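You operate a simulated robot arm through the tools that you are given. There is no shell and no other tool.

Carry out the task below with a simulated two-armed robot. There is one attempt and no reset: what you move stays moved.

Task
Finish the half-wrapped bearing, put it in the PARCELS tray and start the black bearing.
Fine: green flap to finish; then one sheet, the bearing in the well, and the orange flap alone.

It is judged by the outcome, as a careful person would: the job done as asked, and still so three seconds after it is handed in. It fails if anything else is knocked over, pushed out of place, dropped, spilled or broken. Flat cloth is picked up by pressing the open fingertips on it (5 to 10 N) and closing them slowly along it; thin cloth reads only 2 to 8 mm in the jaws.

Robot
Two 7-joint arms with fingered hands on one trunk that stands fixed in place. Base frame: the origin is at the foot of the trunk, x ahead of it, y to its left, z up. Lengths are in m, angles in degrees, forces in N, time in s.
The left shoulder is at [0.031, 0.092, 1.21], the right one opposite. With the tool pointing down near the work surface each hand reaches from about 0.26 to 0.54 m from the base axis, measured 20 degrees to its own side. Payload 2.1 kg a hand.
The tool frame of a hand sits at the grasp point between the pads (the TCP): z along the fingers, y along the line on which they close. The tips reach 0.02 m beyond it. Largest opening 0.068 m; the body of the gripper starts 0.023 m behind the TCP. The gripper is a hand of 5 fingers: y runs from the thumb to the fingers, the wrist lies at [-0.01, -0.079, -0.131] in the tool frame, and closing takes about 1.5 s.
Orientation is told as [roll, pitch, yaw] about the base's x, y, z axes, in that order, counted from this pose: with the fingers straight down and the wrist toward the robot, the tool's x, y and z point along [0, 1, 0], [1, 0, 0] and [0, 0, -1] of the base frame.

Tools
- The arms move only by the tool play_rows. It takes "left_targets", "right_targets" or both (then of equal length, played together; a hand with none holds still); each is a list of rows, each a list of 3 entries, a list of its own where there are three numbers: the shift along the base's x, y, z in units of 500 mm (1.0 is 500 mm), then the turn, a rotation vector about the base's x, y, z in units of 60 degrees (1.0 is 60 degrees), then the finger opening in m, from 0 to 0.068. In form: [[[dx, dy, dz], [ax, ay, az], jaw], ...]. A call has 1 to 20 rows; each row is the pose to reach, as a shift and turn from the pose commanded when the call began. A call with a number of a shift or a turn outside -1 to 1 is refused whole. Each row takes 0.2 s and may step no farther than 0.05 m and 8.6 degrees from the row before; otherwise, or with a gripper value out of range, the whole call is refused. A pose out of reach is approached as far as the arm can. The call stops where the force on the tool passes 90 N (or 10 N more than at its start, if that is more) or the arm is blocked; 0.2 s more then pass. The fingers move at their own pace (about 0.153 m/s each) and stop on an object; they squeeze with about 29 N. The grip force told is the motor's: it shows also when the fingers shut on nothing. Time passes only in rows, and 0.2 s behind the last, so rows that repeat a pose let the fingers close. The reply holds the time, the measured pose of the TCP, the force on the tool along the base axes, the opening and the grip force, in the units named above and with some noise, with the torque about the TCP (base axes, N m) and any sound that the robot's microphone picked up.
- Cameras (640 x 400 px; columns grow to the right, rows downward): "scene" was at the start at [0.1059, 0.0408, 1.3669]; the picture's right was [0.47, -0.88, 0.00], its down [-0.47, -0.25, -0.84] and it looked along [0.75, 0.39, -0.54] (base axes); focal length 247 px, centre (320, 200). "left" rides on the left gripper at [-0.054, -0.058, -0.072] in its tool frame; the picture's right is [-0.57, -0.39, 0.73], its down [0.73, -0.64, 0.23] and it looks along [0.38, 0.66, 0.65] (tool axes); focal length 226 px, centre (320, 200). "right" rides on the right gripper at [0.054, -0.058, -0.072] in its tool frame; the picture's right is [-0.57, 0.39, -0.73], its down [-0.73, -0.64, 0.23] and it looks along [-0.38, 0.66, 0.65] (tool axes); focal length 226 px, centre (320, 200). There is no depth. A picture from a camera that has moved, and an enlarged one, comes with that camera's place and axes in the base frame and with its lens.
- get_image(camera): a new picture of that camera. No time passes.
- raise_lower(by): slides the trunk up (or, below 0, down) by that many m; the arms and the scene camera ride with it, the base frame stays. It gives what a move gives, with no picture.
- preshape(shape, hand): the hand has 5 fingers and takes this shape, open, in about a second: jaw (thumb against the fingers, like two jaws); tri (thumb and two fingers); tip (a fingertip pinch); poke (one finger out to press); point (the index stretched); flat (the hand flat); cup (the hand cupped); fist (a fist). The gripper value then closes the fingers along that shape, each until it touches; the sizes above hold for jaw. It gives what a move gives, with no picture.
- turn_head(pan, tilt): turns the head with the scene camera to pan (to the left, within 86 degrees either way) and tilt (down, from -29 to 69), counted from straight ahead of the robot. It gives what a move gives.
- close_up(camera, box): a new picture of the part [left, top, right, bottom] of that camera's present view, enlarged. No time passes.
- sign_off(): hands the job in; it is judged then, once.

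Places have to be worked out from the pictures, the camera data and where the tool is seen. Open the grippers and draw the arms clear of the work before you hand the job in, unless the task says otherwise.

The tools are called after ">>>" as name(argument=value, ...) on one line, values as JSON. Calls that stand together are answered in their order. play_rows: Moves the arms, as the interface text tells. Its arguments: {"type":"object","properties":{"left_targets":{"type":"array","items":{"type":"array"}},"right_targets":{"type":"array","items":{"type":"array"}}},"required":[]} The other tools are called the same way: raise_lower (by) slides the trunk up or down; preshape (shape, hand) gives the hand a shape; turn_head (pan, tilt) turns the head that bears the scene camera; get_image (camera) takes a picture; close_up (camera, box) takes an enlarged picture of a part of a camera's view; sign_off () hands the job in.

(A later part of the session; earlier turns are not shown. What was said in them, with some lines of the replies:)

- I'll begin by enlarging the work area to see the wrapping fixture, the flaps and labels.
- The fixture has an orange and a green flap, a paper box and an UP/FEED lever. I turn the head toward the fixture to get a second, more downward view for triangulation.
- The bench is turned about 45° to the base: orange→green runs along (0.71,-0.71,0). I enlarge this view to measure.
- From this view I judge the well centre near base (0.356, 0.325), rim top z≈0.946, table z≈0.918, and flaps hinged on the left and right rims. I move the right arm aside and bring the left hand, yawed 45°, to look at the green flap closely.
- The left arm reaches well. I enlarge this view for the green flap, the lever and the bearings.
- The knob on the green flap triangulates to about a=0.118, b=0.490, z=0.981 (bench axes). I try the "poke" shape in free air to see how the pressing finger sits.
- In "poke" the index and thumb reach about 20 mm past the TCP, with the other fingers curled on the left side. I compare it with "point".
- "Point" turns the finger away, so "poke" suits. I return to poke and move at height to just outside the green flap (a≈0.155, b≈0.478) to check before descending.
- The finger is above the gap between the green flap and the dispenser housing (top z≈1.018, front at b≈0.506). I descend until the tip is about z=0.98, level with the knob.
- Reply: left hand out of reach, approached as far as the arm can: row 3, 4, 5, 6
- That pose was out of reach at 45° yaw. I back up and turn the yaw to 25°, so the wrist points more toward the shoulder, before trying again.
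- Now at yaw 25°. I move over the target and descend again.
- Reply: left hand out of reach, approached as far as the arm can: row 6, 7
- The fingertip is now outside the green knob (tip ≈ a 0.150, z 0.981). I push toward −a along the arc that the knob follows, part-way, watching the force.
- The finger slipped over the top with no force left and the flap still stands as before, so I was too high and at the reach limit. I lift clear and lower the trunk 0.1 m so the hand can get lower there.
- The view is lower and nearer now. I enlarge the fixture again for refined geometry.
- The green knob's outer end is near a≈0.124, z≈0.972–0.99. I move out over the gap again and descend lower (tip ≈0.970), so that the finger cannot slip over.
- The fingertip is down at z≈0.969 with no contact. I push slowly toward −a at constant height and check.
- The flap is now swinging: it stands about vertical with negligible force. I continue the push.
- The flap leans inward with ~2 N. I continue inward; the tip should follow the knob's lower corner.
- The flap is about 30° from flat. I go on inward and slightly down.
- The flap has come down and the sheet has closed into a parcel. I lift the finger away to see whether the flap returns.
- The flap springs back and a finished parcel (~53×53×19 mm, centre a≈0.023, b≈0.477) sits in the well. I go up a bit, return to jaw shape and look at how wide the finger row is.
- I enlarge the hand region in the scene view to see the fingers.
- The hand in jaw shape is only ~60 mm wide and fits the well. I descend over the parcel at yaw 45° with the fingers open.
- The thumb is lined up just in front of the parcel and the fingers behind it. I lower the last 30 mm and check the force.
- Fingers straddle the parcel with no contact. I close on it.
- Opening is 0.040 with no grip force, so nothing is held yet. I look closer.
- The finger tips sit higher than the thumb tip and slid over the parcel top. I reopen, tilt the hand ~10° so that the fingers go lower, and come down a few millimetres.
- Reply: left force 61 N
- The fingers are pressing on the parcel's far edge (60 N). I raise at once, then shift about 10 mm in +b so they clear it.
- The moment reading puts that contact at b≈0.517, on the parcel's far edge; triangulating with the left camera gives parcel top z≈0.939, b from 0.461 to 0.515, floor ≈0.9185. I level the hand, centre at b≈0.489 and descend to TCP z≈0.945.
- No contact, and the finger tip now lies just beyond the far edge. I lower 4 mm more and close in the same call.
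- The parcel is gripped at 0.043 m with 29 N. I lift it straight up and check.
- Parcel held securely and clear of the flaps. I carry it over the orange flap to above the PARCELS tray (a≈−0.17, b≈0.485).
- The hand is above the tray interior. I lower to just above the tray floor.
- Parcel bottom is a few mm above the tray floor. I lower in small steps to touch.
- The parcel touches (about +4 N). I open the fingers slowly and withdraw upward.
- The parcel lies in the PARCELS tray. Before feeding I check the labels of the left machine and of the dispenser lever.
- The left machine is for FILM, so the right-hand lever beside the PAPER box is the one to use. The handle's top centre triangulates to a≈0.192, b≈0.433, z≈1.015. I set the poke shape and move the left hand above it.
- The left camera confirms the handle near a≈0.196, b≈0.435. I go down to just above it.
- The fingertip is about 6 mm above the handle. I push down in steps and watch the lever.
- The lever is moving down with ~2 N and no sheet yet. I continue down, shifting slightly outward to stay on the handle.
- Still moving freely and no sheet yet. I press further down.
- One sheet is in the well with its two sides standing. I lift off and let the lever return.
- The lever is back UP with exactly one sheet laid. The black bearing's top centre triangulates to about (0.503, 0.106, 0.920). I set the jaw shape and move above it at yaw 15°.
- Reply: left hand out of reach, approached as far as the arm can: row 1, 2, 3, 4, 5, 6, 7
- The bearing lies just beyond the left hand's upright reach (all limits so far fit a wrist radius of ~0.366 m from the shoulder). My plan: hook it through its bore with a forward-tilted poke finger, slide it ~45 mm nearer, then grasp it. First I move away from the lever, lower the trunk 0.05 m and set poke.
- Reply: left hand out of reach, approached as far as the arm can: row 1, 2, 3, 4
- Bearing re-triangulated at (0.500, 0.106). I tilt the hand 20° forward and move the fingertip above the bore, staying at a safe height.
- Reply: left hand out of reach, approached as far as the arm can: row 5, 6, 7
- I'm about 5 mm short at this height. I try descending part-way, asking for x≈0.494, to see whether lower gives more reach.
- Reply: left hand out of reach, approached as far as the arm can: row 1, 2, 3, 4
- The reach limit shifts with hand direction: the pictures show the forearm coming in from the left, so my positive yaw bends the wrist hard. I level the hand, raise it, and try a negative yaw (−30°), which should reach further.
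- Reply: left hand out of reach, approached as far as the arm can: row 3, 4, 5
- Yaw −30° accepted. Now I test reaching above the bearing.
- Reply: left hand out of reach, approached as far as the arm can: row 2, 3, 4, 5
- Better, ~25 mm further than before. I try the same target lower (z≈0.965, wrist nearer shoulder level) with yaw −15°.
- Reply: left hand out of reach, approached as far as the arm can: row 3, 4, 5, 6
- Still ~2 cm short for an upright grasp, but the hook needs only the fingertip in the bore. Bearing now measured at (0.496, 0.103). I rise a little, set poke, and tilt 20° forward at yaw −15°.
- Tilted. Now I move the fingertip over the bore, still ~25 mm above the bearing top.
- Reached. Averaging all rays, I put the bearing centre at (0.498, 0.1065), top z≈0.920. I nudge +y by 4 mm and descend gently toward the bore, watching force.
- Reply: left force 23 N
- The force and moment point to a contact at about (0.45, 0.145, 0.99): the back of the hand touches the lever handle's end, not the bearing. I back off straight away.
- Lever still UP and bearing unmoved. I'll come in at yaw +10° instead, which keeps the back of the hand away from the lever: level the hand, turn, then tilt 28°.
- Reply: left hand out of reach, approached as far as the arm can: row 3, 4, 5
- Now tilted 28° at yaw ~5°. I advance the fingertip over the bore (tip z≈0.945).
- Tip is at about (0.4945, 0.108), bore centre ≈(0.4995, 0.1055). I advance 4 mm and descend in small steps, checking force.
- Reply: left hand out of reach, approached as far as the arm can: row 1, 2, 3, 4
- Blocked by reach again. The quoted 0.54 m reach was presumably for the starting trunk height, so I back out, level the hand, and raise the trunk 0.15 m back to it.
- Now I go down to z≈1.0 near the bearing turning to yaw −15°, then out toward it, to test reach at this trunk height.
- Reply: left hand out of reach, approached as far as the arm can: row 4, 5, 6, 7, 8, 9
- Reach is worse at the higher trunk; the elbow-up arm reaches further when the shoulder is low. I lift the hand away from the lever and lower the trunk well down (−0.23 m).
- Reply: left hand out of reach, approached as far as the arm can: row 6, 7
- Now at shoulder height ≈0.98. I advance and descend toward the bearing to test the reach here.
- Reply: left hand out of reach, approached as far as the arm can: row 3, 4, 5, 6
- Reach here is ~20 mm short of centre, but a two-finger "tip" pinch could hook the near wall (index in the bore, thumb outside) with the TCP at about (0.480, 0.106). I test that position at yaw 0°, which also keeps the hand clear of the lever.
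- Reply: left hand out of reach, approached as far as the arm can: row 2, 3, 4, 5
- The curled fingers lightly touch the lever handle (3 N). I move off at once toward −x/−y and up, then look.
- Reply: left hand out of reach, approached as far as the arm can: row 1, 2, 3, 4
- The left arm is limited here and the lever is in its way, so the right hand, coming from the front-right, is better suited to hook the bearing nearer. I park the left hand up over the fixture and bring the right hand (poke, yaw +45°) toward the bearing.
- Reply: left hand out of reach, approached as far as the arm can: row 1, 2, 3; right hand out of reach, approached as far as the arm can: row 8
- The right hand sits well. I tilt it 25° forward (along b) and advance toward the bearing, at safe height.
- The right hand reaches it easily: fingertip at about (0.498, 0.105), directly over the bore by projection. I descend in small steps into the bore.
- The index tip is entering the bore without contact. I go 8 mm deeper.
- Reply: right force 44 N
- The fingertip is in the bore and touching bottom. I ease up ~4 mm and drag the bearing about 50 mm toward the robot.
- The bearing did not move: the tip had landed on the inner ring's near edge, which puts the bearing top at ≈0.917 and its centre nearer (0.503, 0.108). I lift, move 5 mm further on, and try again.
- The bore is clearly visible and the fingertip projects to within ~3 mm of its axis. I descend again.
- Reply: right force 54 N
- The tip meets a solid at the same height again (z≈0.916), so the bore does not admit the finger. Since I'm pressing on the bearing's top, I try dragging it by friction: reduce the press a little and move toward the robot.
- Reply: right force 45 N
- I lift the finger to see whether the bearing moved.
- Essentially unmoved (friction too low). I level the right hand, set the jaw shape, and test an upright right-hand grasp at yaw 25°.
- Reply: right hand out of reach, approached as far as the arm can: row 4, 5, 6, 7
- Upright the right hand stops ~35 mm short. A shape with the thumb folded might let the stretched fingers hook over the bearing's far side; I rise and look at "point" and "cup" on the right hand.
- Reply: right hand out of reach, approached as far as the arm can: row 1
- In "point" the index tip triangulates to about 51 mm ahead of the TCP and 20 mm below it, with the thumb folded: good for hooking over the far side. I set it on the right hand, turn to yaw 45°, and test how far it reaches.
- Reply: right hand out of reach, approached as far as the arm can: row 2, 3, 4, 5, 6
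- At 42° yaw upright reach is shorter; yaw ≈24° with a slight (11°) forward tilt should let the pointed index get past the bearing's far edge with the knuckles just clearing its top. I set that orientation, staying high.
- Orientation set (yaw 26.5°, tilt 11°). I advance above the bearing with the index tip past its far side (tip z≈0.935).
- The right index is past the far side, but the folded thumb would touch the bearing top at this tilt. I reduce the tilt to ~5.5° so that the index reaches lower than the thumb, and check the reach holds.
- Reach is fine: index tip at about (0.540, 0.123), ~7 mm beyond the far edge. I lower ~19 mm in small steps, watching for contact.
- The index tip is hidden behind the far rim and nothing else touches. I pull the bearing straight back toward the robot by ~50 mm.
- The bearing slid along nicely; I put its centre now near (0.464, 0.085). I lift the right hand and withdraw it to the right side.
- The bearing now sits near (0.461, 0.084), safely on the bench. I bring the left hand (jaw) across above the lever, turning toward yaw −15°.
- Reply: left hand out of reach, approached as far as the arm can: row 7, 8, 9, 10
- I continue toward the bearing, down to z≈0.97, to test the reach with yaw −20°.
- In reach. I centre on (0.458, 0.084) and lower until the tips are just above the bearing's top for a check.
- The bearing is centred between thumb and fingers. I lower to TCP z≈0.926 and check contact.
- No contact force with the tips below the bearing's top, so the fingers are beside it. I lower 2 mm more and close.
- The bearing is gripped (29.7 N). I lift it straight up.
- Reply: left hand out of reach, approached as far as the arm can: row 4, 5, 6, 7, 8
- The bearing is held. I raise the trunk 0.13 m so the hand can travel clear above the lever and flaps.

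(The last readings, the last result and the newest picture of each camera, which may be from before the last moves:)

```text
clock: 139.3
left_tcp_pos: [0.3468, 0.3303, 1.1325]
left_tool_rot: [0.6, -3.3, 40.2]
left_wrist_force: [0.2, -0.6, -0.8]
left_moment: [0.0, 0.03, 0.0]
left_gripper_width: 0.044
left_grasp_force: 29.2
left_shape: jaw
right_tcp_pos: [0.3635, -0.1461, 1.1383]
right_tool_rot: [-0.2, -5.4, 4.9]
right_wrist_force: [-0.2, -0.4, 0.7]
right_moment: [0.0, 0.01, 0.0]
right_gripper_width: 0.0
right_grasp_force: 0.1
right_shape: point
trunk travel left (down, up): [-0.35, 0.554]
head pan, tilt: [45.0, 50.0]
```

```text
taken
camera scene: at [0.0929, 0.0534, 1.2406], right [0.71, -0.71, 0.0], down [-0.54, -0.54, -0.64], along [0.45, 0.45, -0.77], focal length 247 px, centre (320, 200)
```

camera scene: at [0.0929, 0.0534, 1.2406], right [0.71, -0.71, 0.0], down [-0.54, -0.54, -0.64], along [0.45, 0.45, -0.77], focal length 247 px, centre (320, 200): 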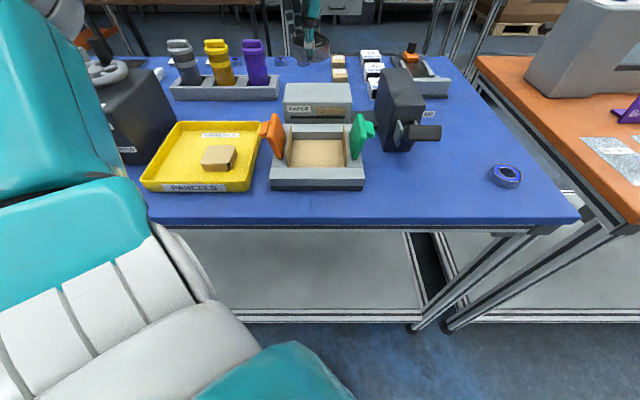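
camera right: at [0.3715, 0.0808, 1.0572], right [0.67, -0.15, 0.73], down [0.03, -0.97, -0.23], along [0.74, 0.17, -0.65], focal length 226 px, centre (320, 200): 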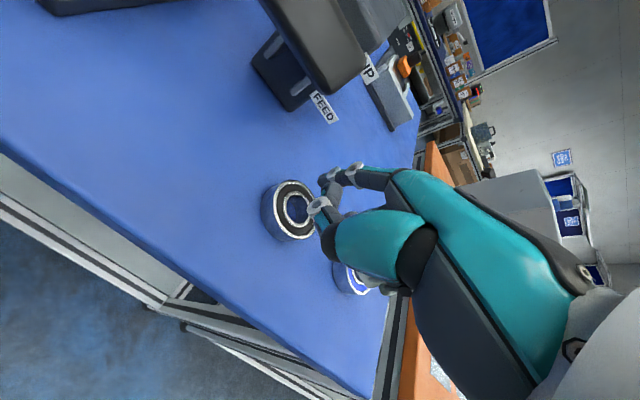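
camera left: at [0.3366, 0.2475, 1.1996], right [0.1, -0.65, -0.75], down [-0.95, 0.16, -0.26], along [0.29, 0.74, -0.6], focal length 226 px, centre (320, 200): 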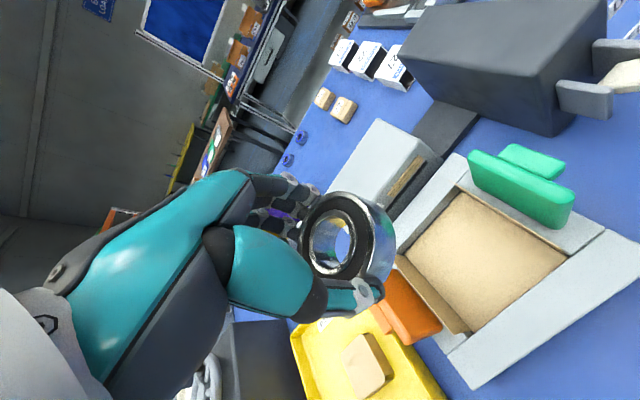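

The bearing is over the fixture. I level the hand, square it to yaw 45°, and move over the well centre at (0.3635, 0.328), z≈1.05.

>>> play_rows(left_targets=[[[0.01, -0.002, -0.04], [-0.018, 0.021, 0.04], 0.036], [[0.02, -0.003, -0.08], [-0.03, 0.034, 0.08], 0.036], [[0.033, -0.004, -0.13], [-0.03, 0.034, 0.08], 0.036], [[0.033, -0.004, -0.16], [-0.03, 0.034, 0.08], 0.036], [[0.033, -0.004, -0.16], [-0.03, 0.034, 0.08], 0.036]])

>>> get_image(camera="left")

>>> close_up(camera="scene", box=[250, 50, 390, 200])

```text
clock: 140.5
left_tcp_pos: [0.363, 0.327, 1.0533]
left_tool_rot: [0.5, -0.6, 45.0]
left_wrist_force: [0.3, -0.3, -2.5]
left_moment: [0.01, 0.02, 0.02]
left_gripper_width: 0.0439
left_grasp_force: 28.9
left_shape: jaw
right_tcp_pos: [0.3638, -0.1466, 1.1372]
right_tool_rot: [-0.2, -5.4, 5.0]
right_wrist_force: [-0.1, 0.5, -0.6]
right_moment: [-0.02, -0.03, -0.02]
right_gripper_width: 0.0002
right_grasp_force: 0.1
right_shape: point
trunk travel left (down, up): [-0.35, 0.554]
head pan, tilt: [45.0, 50.0]
```

```text
taken
camera left: at [0.3615, 0.2468, 1.1235], right [0.13, -0.66, -0.74], down [-0.97, 0.07, -0.23], along [0.2, 0.74, -0.64], focal length 226 px, centre (320, 200)
```

left: 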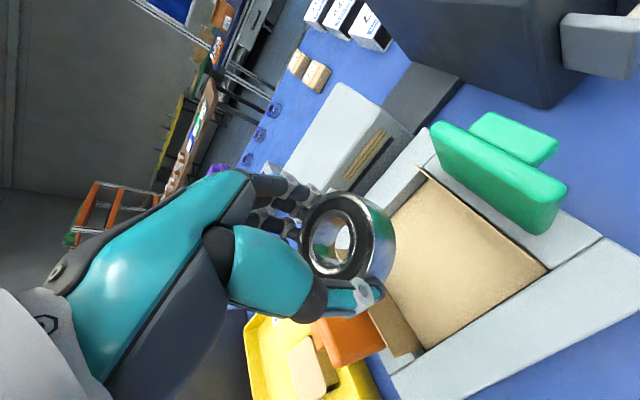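

```text
2.67 times, centred on (320, 125) of scene
camera zoom: at [0.093, 0.0534, 1.2406], right [0.71, -0.71, 0.0], down [-0.54, -0.54, -0.64], along [0.45, 0.45, -0.77], focal length 659 px, centre (320, 400)
```

zoom: 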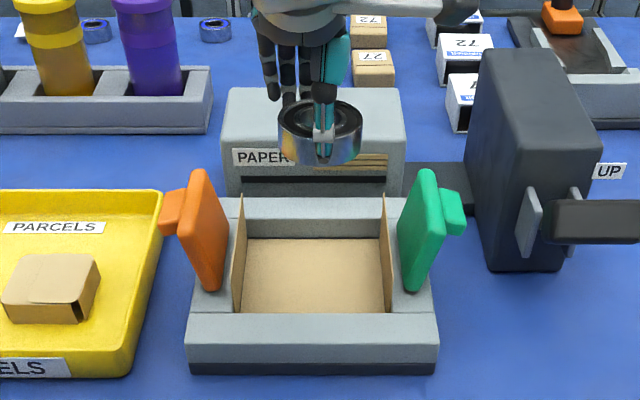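

The bearing is centred over the well within ~2 mm. I lower it between the paper walls to just above the sheet.

>>> play_rows(left_targets=[[[0, 0.001, -0.04], [0, 0, 0], 0.036], [[0, 0.001, -0.08], [0, 0, 0], 0.036], [[0, 0.001, -0.12], [0, 0, 0], 0.036], [[0, 0.001, -0.16], [0, 0, 0], 0.036], [[0, 0.001, -0.186], [0, 0, 0], 0.036], [[0, 0.001, -0.186], [0, 0, 0], 0.036]])

>>> get_image(camera="left")

>>> close_up(camera="scene", box=[250, 80, 390, 200])

```text
clock: 141.9
left_tcp_pos: [0.3633, 0.327, 0.9608]
left_tool_rot: [0.4, -0.5, 44.9]
left_wrist_force: [-0.8, -0.2, -1.4]
left_moment: [0.01, -0.01, 0.0]
left_gripper_width: 0.0439
left_grasp_force: 28.6
left_shape: jaw
right_tcp_pos: [0.3642, -0.145, 1.1363]
right_tool_rot: [-0.2, -5.4, 4.9]
right_wrist_force: [-0.5, -0.5, 0.2]
right_moment: [0.02, 0.02, -0.01]
right_gripper_width: 0.0003
right_grasp_force: 0.0
right_shape: point
trunk travel left (down, up): [-0.35, 0.554]
head pan, tilt: [45.0, 50.0]
```

```text
taken
camera left: at [0.3615, 0.2467, 1.0307], right [0.13, -0.66, -0.74], down [-0.97, 0.07, -0.23], along [0.2, 0.74, -0.64], focal length 226 px, centre (320, 200)
```

left: 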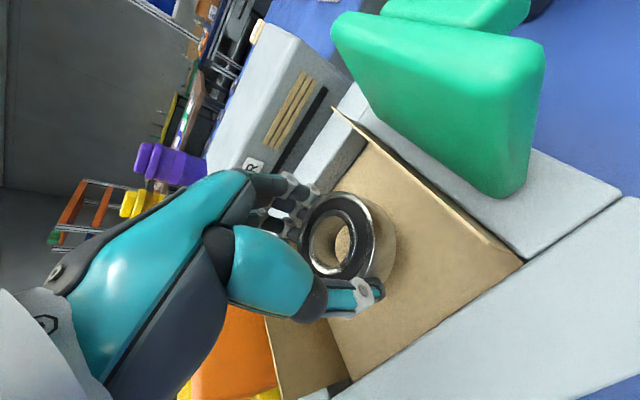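

```text
3.33 times, centred on (320, 140) of scene
camera zoom: at [0.093, 0.0534, 1.2406], right [0.71, -0.71, 0.0], down [-0.54, -0.54, -0.64], along [0.45, 0.45, -0.77], focal length 824 px, centre (320, 400)
```

zoom: 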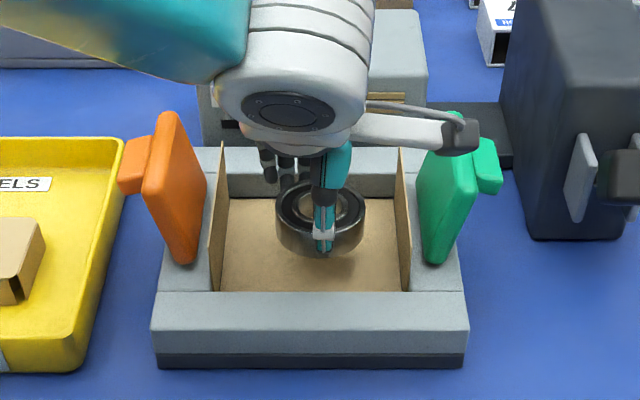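

About 20 mm above the sheet. I shift 3 mm left and lower in small steps to touch down.

>>> play_rows(left_targets=[[[-0.004, 0.004, -0.012], [0, 0, 0], 0.036], [[-0.004, 0.004, -0.024], [0, 0, 0], 0.036], [[-0.004, 0.004, -0.03], [0, 0, 0], 0.036], [[-0.004, 0.004, -0.036], [0, 0, 0], 0.036]])

>>> close_up(camera="scene", box=[250, 80, 390, 200])

```text
clock: 142.9
left_tcp_pos: [0.3614, 0.3311, 0.9427]
left_tool_rot: [0.5, -0.5, 44.9]
left_wrist_force: [0.0, -0.3, -2.0]
left_moment: [0.03, -0.01, 0.0]
left_gripper_width: 0.0439
left_grasp_force: 29.1
left_shape: jaw
right_tcp_pos: [0.3642, -0.1454, 1.1386]
right_tool_rot: [-0.2, -5.4, 4.8]
right_wrist_force: [-0.5, 0.6, -0.4]
right_moment: [-0.02, 0.04, -0.04]
right_gripper_width: 0.0
right_grasp_force: 0.0
right_shape: point
trunk travel left (down, up): [-0.35, 0.554]
head pan, tilt: [45.0, 50.0]
```

```text
3.33 times, centred on (320, 140) of scene
camera zoom: at [0.093, 0.0534, 1.2406], right [0.71, -0.71, 0.0], down [-0.54, -0.54, -0.64], along [0.45, 0.45, -0.77], focal length 824 px, centre (320, 400)
```

zoom: 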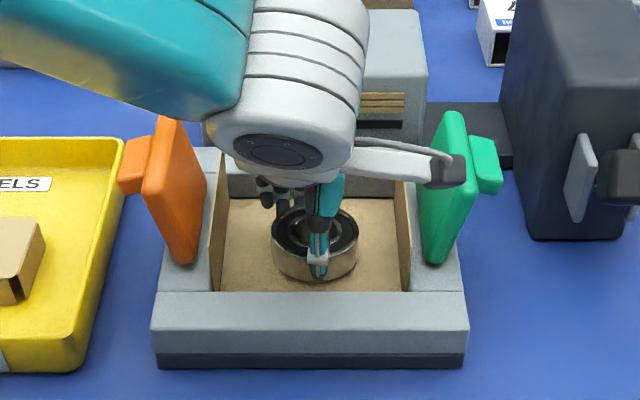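

Still no contact force. I lower a few mm more.

>>> play_rows(left_targets=[[[0, 0, -0.004], [0, 0, 0], 0.036], [[0, 0, -0.008], [0, 0, 0], 0.036], [[0, 0, -0.01], [0, 0, 0], 0.036]])

```text
clock: 143.7
left_tcp_pos: [0.3611, 0.3294, 0.9384]
left_tool_rot: [0.5, -0.5, 44.9]
left_wrist_force: [1.0, 1.6, 1.7]
left_moment: [0.03, -0.05, -0.03]
left_gripper_width: 0.0439
left_grasp_force: 29.4
left_shape: jaw
right_tcp_pos: [0.3645, -0.1458, 1.1384]
right_tool_rot: [-0.2, -5.7, 4.9]
right_wrist_force: [-0.6, -0.9, 0.1]
right_moment: [0.0, -0.02, -0.01]
right_gripper_width: 0.0
right_grasp_force: 0.1
right_shape: point
trunk travel left (down, up): [-0.35, 0.554]
head pan, tilt: [45.0, 50.0]
```

Touch-down (about +4 N change). I release slowly and withdraw straight up.

>>> play_rows(left_targets=[[[0, 0, 0], [0, 0, 0], 0.046], [[0, 0, 0], [0, 0, 0], 0.05], [[0, 0, 0], [0, 0, 0], 0.056], [[0, 0, 0], [0, 0, 0], 0.062], [[0, 0, 0], [0, 0, 0], 0.068], [[0, 0, 0], [0, 0, 0], 0.068], [[0, 0, 0.02], [0, 0, 0], 0.068], [[0, 0, 0.06], [0, 0, 0], 0.068], [[0, 0, 0.12], [0, 0, 0], 0.068], [[0, 0, 0.2], [0, 0, 0], 0.068], [[0, 0, 0.28], [0, 0, 0], 0.068], [[0, 0, 0.32], [0, 0, 0], 0.068]])

>>> close_up(camera="scene", box=[250, 80, 390, 200])

>>> get_image(camera="left")

```text
clock: 146.3
left_tcp_pos: [0.3595, 0.3289, 1.0968]
left_tool_rot: [0.5, -0.5, 44.8]
left_wrist_force: [0.4, 0.2, 0.5]
left_moment: [0.02, 0.01, -0.05]
left_gripper_width: 0.0679
left_grasp_force: 0.0
left_shape: jaw
right_tcp_pos: [0.3636, -0.1456, 1.1374]
right_tool_rot: [-0.2, -5.4, 4.9]
right_wrist_force: [0.0, -0.5, -0.2]
right_moment: [0.0, -0.01, 0.0]
right_gripper_width: 0.0
right_grasp_force: 0.0
right_shape: point
trunk travel left (down, up): [-0.35, 0.554]
head pan, tilt: [45.0, 50.0]
```

```text
3.33 times, centred on (320, 140) of scene
camera zoom: at [0.0928, 0.0533, 1.2406], right [0.71, -0.71, 0.0], down [-0.54, -0.54, -0.64], along [0.45, 0.45, -0.77], focal length 824 px, centre (320, 400)
```

zoom: 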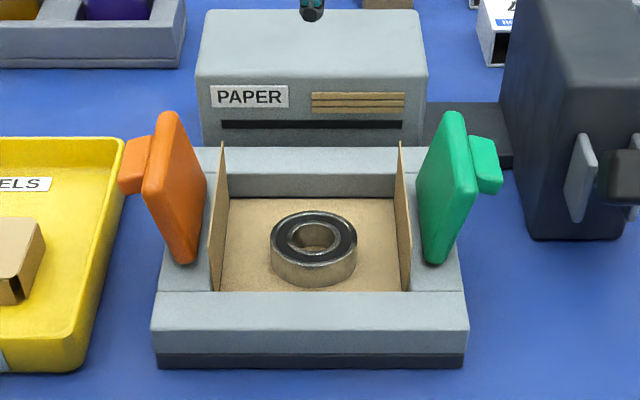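

```text
taken
camera left: at [0.358, 0.2477, 1.1669], right [0.13, -0.66, -0.74], down [-0.97, 0.07, -0.23], along [0.2, 0.74, -0.64], focal length 226 px, centre (320, 200)
```

left: 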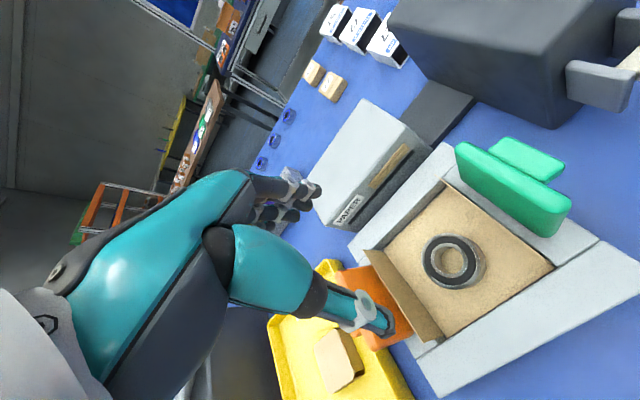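

The black bearing sits centred on the sheet in the well. Now the orange flap: poke shape, then the left hand goes outside it (a≈−0.108, b≈0.482), mirroring the green-flap motion.

>>> preshape(shape="poke", hand="left")

>>> play_rows(left_targets=[[[-0.03, 0.03, 0.03], [0, 0, -0.08], 0], [[-0.08, 0.07, 0.03], [0, 0, -0.16], 0], [[-0.13, 0.12, 0.03], [0, 0, -0.24], 0], [[-0.19, 0.177, 0.03], [0, 0, -0.333], 0], [[-0.19, 0.177, -0.03], [0, 0, -0.333], 0], [[-0.19, 0.177, -0.08], [0, 0, -0.333], 0], [[-0.19, 0.177, -0.12], [0, 0, -0.333], 0], [[-0.19, 0.177, -0.12], [0, 0, -0.333], 0]])

>>> close_up(camera="scene", box=[200, 60, 400, 200])

>>> get_image(camera="left")

```text
clock: 147.2
left_tcp_pos: [0.3608, 0.3298, 1.0969]
left_tool_rot: [0.5, -0.6, 44.8]
left_wrist_force: [0.0, -0.3, -1.0]
left_moment: [0.01, -0.02, 0.03]
left_gripper_width: 0.0
left_grasp_force: 0.0
left_shape: poke
right_tcp_pos: [0.3641, -0.1455, 1.1382]
right_tool_rot: [-0.2, -5.4, 4.8]
right_wrist_force: [0.2, 0.3, -0.2]
right_moment: [-0.01, 0.03, 0.0]
right_gripper_width: 0.0
right_grasp_force: 0.0
right_shape: point
trunk travel left (down, up): [-0.35, 0.554]
head pan, tilt: [45.0, 50.0]
```

```text
clock: 149.0
left_tcp_pos: [0.2655, 0.4193, 1.0353]
left_tool_rot: [0.5, -0.7, 24.9]
left_wrist_force: [0.4, 0.6, 0.3]
left_moment: [0.01, 0.01, 0.03]
left_gripper_width: 0.0
left_grasp_force: 0.1
left_shape: poke
right_tcp_pos: [0.3636, -0.1454, 1.1363]
right_tool_rot: [-0.2, -5.5, 4.9]
right_wrist_force: [-0.3, -0.3, -0.1]
right_moment: [-0.02, 0.01, 0.01]
right_gripper_width: 0.0
right_grasp_force: 0.1
right_shape: point
trunk travel left (down, up): [-0.35, 0.554]
head pan, tilt: [45.0, 50.0]
```

```text
2.86 times, centred on (300, 130) of scene
camera zoom: at [0.0928, 0.0534, 1.2406], right [0.71, -0.71, 0.0], down [-0.54, -0.54, -0.64], along [0.45, 0.45, -0.77], focal length 706 px, centre (377, 400)
```

zoom: 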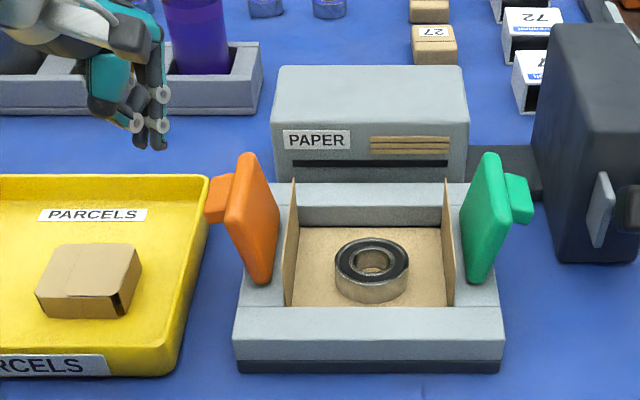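

```text
taken
camera left: at [0.2364, 0.344, 1.1065], right [-0.11, -0.67, -0.74], down [-0.89, 0.4, -0.23], along [0.45, 0.63, -0.64], focal length 226 px, centre (320, 200)
```

left: 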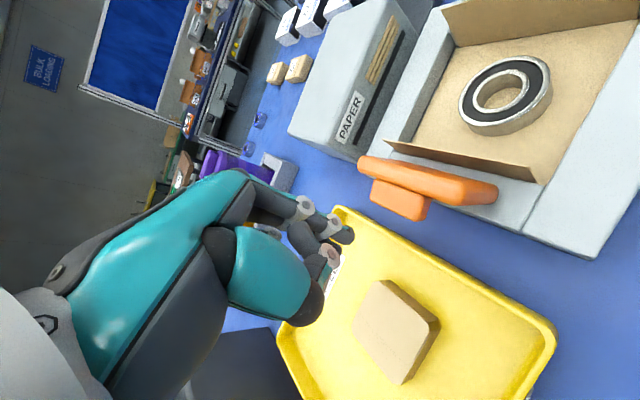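

The fingertip is just outside the orange knob, above the tray edge. I descend to tip z≈0.969.

>>> play_rows(left_targets=[[[0, -0.002, -0.03], [0, 0, 0], 0], [[0, -0.002, -0.06], [0, 0, 0], 0], [[0, -0.002, -0.08], [0, 0, 0], 0], [[0, -0.002, -0.093], [0, 0, 0], 0], [[0, -0.002, -0.093], [0, 0, 0], 0]])

>>> close_up(camera="scene", box=[200, 60, 400, 200])

>>> get_image(camera="left")

```text
clock: 150.2
left_tcp_pos: [0.2655, 0.4167, 0.9903]
left_tool_rot: [0.5, -0.7, 24.9]
left_wrist_force: [1.1, 0.8, 0.2]
left_moment: [-0.02, -0.02, 0.02]
left_gripper_width: 0.0
left_grasp_force: 0.0
left_shape: poke
right_tcp_pos: [0.3627, -0.1468, 1.1379]
right_tool_rot: [-0.1, -5.3, 4.9]
right_wrist_force: [0.0, -0.1, -0.2]
right_moment: [-0.02, -0.02, 0.0]
right_gripper_width: 0.0003
right_grasp_force: 0.0
right_shape: point
trunk travel left (down, up): [-0.35, 0.554]
head pan, tilt: [45.0, 50.0]
```

```text
2.86 times, centred on (300, 130) of scene
camera zoom: at [0.0928, 0.0534, 1.2406], right [0.71, -0.71, 0.0], down [-0.54, -0.54, -0.64], along [0.45, 0.45, -0.77], focal length 706 px, centre (377, 400)
```

zoom: 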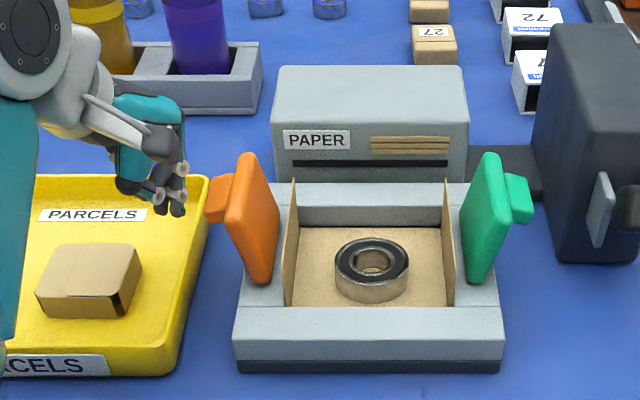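

```text
taken
camera left: at [0.2372, 0.3429, 1.06], right [-0.11, -0.67, -0.74], down [-0.89, 0.4, -0.23], along [0.45, 0.63, -0.64], focal length 226 px, centre (320, 200)
```

left: 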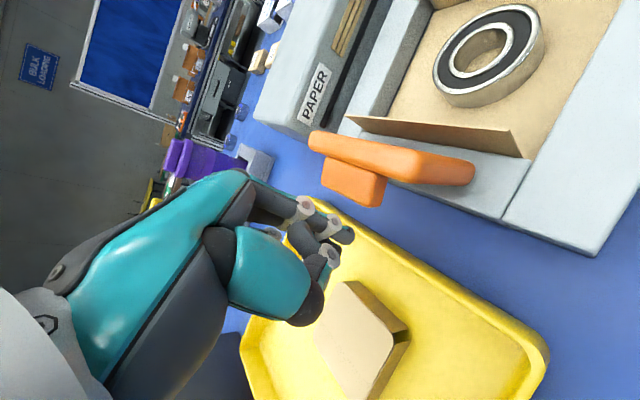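

Well positioned. I push toward +a at constant height, then follow the knob, first to about vertical.

>>> play_rows(left_targets=[[[0.013, -0.013, 0], [0, 0, 0], 0], [[0.026, -0.026, 0], [0, 0, 0], 0], [[0.039, -0.039, 0], [0, 0, 0], 0], [[0.052, -0.052, 0], [0, 0, 0], 0], [[0.064, -0.064, 0.002], [0, 0, 0], 0], [[0.076, -0.076, 0.006], [0, 0, 0], 0], [[0.076, -0.076, 0.006], [0, 0, 0], 0]])

>>> close_up(camera="scene", box=[200, 60, 400, 200])

```text
clock: 151.8
left_tcp_pos: [0.3034, 0.38, 0.9938]
left_tool_rot: [0.5, -0.6, 24.9]
left_wrist_force: [0.1, 0.4, -0.9]
left_moment: [0.02, 0.01, -0.02]
left_gripper_width: 0.0
left_grasp_force: 0.1
left_shape: poke
right_tcp_pos: [0.3629, -0.1466, 1.1376]
right_tool_rot: [-0.2, -5.5, 4.9]
right_wrist_force: [-0.1, 0.4, -0.2]
right_moment: [-0.01, 0.01, 0.03]
right_gripper_width: 0.0001
right_grasp_force: 0.1
right_shape: point
trunk travel left (down, up): [-0.35, 0.554]
head pan, tilt: [45.0, 50.0]
```

```text
2.86 times, centred on (300, 130) of scene
camera zoom: at [0.0928, 0.0534, 1.2406], right [0.71, -0.71, 0.0], down [-0.54, -0.54, -0.64], along [0.45, 0.45, -0.77], focal length 706 px, centre (377, 400)
```

zoom: 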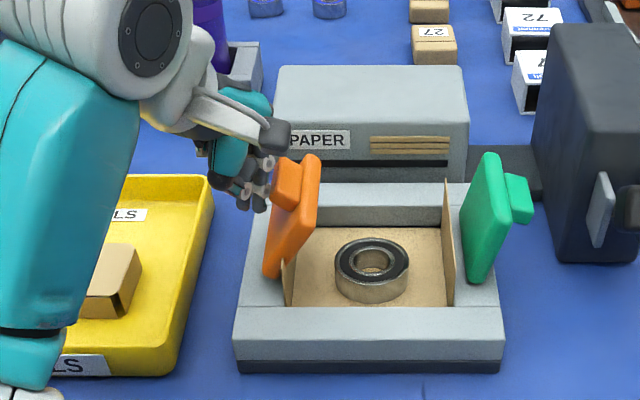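

The orange flap is turning past vertical. I continue.

>>> play_rows(left_targets=[[[0.012, -0.012, 0.004], [0, 0, 0], 0], [[0.024, -0.024, 0.007], [0, 0, 0], 0], [[0.036, -0.036, 0.008], [0, 0, 0], 0], [[0.046, -0.046, 0.008], [0, 0, 0], 0], [[0.046, -0.046, 0.008], [0, 0, 0], 0]])

>>> close_up(camera="scene", box=[200, 60, 400, 200])

```text
clock: 153.0
left_tcp_pos: [0.3259, 0.357, 0.996]
left_tool_rot: [0.5, -0.6, 24.9]
left_wrist_force: [-0.3, 1.0, 1.4]
left_moment: [-0.02, 0.03, -0.02]
left_gripper_width: 0.0001
left_grasp_force: 0.0
left_shape: poke
right_tcp_pos: [0.3637, -0.1457, 1.137]
right_tool_rot: [-0.2, -5.5, 4.9]
right_wrist_force: [0.1, 0.7, 0.0]
right_moment: [-0.03, 0.02, 0.01]
right_gripper_width: 0.0
right_grasp_force: 0.0
right_shape: point
trunk travel left (down, up): [-0.35, 0.554]
head pan, tilt: [45.0, 50.0]
```

```text
2.86 times, centred on (300, 130) of scene
camera zoom: at [0.0928, 0.0533, 1.2406], right [0.71, -0.71, 0.0], down [-0.54, -0.54, -0.64], along [0.45, 0.45, -0.77], focal length 706 px, centre (377, 400)
```

zoom: 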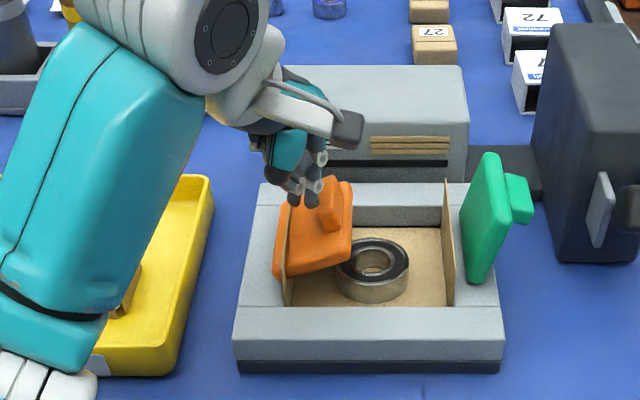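

Flap about 35° from flat. I continue inward and slightly down until it folds the paper.

>>> play_rows(left_targets=[[[0.01, -0.01, 0], [0, 0, 0], 0], [[0.02, -0.02, -0.003], [0, 0, 0], 0], [[0.03, -0.03, -0.006], [0, 0, 0], 0], [[0.036, -0.036, -0.008], [0, 0, 0], 0], [[0.036, -0.036, -0.008], [0, 0, 0], 0]])

>>> close_up(camera="scene", box=[200, 60, 400, 200])

```text
clock: 154.2
left_tcp_pos: [0.3442, 0.3373, 0.994]
left_tool_rot: [0.5, -0.6, 24.9]
left_wrist_force: [0.2, 1.0, 0.3]
left_moment: [0.02, 0.01, -0.01]
left_gripper_width: 0.0
left_grasp_force: 0.1
left_shape: poke
right_tcp_pos: [0.3642, -0.1465, 1.1373]
right_tool_rot: [-0.2, -5.4, 4.8]
right_wrist_force: [-0.2, -0.1, 0.4]
right_moment: [0.0, 0.03, 0.0]
right_gripper_width: 0.0001
right_grasp_force: 0.1
right_shape: point
trunk travel left (down, up): [-0.35, 0.554]
head pan, tilt: [45.0, 50.0]
```

```text
2.86 times, centred on (300, 130) of scene
camera zoom: at [0.0928, 0.0533, 1.2406], right [0.71, -0.71, 0.0], down [-0.54, -0.54, -0.64], along [0.45, 0.45, -0.77], focal length 706 px, centre (377, 400)
```

zoom: 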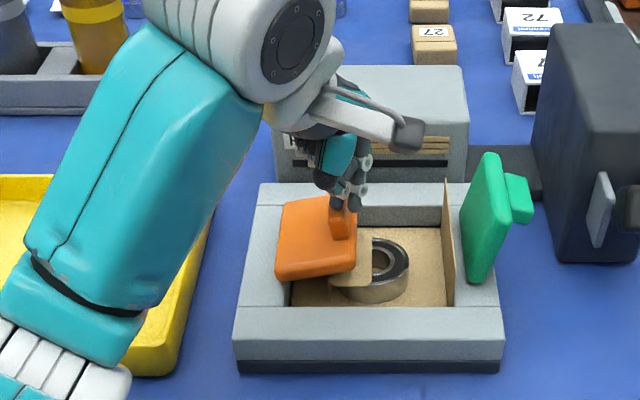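

The paper's orange side is folded over the bearing. I withdraw the finger upward and let the flap return.

>>> play_rows(left_targets=[[[-0.01, 0.01, 0.03], [0, 0, 0], 0], [[-0.01, 0.01, 0.08], [0, 0, 0], 0], [[-0.01, 0.01, 0.14], [0, 0, 0], 0], [[-0.01, 0.01, 0.22], [0, 0, 0], 0], [[-0.02, 0.02, 0.28], [0, 0, 0], 0], [[-0.04, 0.06, 0.3], [0, 0, 0], 0], [[-0.08, 0.12, 0.3], [0, 0, 0], 0], [[-0.12, 0.18, 0.3], [0, 0, 0], 0]])

>>> get_image(camera="scene")

>>> close_up(camera="scene", box=[220, 80, 400, 200])

```text
clock: 156.0
left_tcp_pos: [0.2834, 0.4275, 1.1452]
left_tool_rot: [0.5, -0.6, 24.9]
left_wrist_force: [-0.5, -0.1, 0.2]
left_moment: [0.01, 0.0, -0.04]
left_gripper_width: 0.0
left_grasp_force: 0.0
left_shape: poke
right_tcp_pos: [0.3628, -0.1475, 1.1364]
right_tool_rot: [-0.1, -5.5, 4.9]
right_wrist_force: [1.2, -0.8, -0.8]
right_moment: [0.01, -0.01, 0.02]
right_gripper_width: 0.0
right_grasp_force: 0.1
right_shape: point
trunk travel left (down, up): [-0.35, 0.554]
head pan, tilt: [45.0, 50.0]
```

```text
taken
camera scene: at [0.0928, 0.0534, 1.2406], right [0.71, -0.71, 0.0], down [-0.54, -0.54, -0.64], along [0.45, 0.45, -0.77], focal length 247 px, centre (320, 200)
```

scene: 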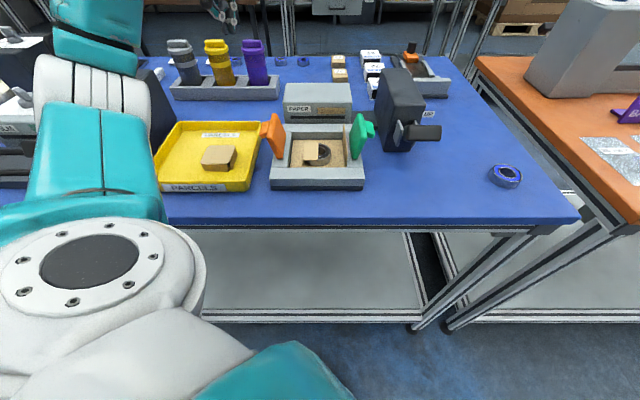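

```text
3.33 times, centred on (310, 140) of scene
camera zoom: at [0.0928, 0.0534, 1.2406], right [0.71, -0.71, 0.0], down [-0.54, -0.54, -0.64], along [0.45, 0.45, -0.77], focal length 824 px, centre (353, 400)
```

zoom: 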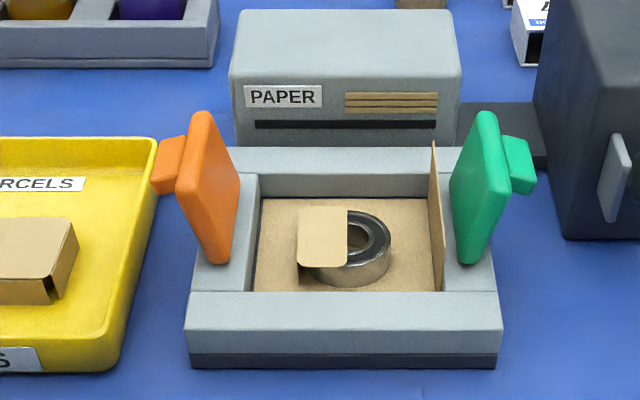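

The bearing is half-wrapped by the orange fold alone, the green side stands open, and the parcel is in the tray. I open both hands and draw the arms clear.

>>> preshape(shape="jaw", hand="left")

>>> preshape(shape="jaw", hand="right")

>>> raise_lower(by=0.1)

>>> play_rows(left_targets=[[[-0.02, -0.03, 0], [0, 0, -0.1], 0.068], [[-0.04, -0.08, 0], [0, 0, -0.2], 0.068], [[-0.06, -0.13, 0], [0, 0, -0.3], 0.068], [[-0.08, -0.18, 0], [0, 0, -0.4], 0.068], [[-0.08, -0.2, 0], [0, 0, -0.4], 0.068], [[-0.08, -0.2, 0], [0, 0, -0.4], 0.068]], right_targets=[[[0, -0.03, 0], [0, 0, 0], 0.068], [[0, -0.06, 0], [0, 0, 0], 0.068], [[0, -0.09, 0], [0, 0, 0], 0.068], [[0, -0.12, 0], [0, 0, 0], 0.068], [[0, -0.12, 0], [0, 0, 0], 0.068], [[0, -0.12, 0], [0, 0, 0], 0.068]])

>>> get_image(camera="scene")

>>> get_image(camera="left")

```text
clock: 156.9
left_tcp_pos: [0.2835, 0.4259, 1.1454]
left_tool_rot: [0.6, -0.6, 24.9]
left_wrist_force: [0.0, -0.1, 0.4]
left_moment: [-0.01, -0.02, -0.03]
left_gripper_width: 0.0678
left_grasp_force: 0.1
left_shape: jaw
right_tcp_pos: [0.3639, -0.1468, 1.1362]
right_tool_rot: [-0.2, -5.5, 4.9]
right_wrist_force: [-0.3, 0.4, 0.1]
right_moment: [0.01, 0.03, 0.01]
right_gripper_width: 0.0
right_grasp_force: 0.1
right_shape: point
trunk travel left (down, up): [-0.35, 0.554]
head pan, tilt: [45.0, 50.0]
```

```text
clock: 157.8
left_tcp_pos: [0.2838, 0.4282, 1.1447]
left_tool_rot: [0.6, -0.6, 24.8]
left_wrist_force: [-0.4, -0.2, -0.3]
left_moment: [0.0, 0.03, 0.0]
left_gripper_width: 0.0681
left_grasp_force: 0.1
left_shape: jaw
right_tcp_pos: [0.3635, -0.1467, 1.1386]
right_tool_rot: [-0.2, -5.3, 5.0]
right_wrist_force: [-0.5, -0.7, -0.4]
right_moment: [0.04, -0.01, 0.03]
right_gripper_width: 0.0679
right_grasp_force: 0.1
right_shape: jaw
trunk travel left (down, up): [-0.35, 0.554]
head pan, tilt: [45.0, 50.0]
```

```text
clock: 159.1
left_tcp_pos: [0.2857, 0.4283, 1.2446]
left_tool_rot: [0.5, -0.6, 24.8]
left_wrist_force: [-0.5, -0.5, 0.6]
left_moment: [0.0, 0.02, 0.0]
left_gripper_width: 0.0678
left_grasp_force: 0.1
left_shape: jaw
right_tcp_pos: [0.3639, -0.1455, 1.2379]
right_tool_rot: [-0.2, -5.4, 4.9]
right_wrist_force: [-0.4, -0.1, -0.5]
right_moment: [-0.02, -0.02, 0.01]
right_gripper_width: 0.0676
right_grasp_force: 0.0
right_shape: jaw
trunk travel left (down, up): [-0.45, 0.454]
head pan, tilt: [45.0, 50.0]
```

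```text
clock: 160.5
left_tcp_pos: [0.2435, 0.3283, 1.2441]
left_tool_rot: [0.5, -0.6, 0.9]
left_wrist_force: [-0.7, 0.4, 1.1]
left_moment: [0.01, -0.03, -0.03]
left_gripper_width: 0.0679
left_grasp_force: 0.0
left_shape: jaw
right_tcp_pos: [0.3632, -0.2046, 1.2378]
right_tool_rot: [-0.3, -5.4, 4.9]
right_wrist_force: [1.0, -0.1, -0.1]
right_moment: [-0.02, -0.03, -0.02]
right_gripper_width: 0.0676
right_grasp_force: 0.1
right_shape: jaw
trunk travel left (down, up): [-0.45, 0.454]
head pan, tilt: [45.0, 50.0]
```

```text
taken
camera scene: at [0.0814, 0.0534, 1.3412], right [0.71, -0.71, 0.0], down [-0.54, -0.54, -0.64], along [0.45, 0.45, -0.77], focal length 247 px, centre (320, 200)
```

scene: 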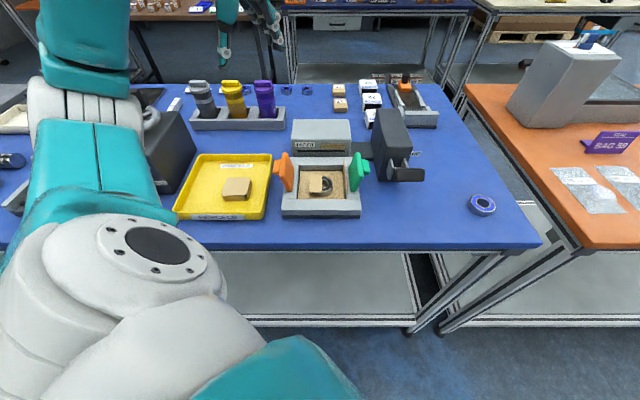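

```text
taken
camera left: at [0.1872, 0.2722, 1.314], right [-0.37, -0.57, -0.74], down [-0.65, 0.73, -0.23], along [0.66, 0.39, -0.64], focal length 226 px, centre (320, 200)
```

left: 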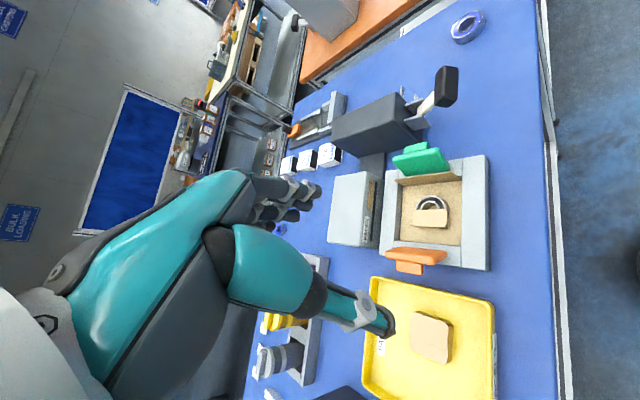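

Everything is in place: parcel in the PARCELS tray, the black bearing on one sheet with only the orange side folded, lever UP, the blue bearing and the rest where they were, and both arms clear and open. I hand the job in.

>>> sign_off()

```text
The job is handed in.
```

The job is handed in. I finished the half-wrapped bearing with the green flap and put the parcel in the PARCELS tray. The black bearing is in the well on one sheet, with only the orange flap folded over it.

- **Green parcel:** one push of the green flap closed it. The flap sprang back, and the parcel came out of the well and went into the tray cleanly. While lining up the first grip I pressed down on the parcel's edge with about 60 N. It looked intact afterwards.
- **Paper:** I pressed the lever once and exactly one sheet came out. The lever returned to UP.
- **Black bearing:** neither hand could grasp it where it lay. I hooked the right index finger over its far side and slid it about 45 mm nearer, then picked it up with the left hand. I first tried hooking it through its bore and dragging it by friction, and neither worked.
- **Lever contact:** the hand brushed the lever handle twice during this, at about 20 N and 3 N. No second sheet came out.

In the last pictures, the blue bearing, the boxes and the tray had not moved. Both hands are open and clear of the work.
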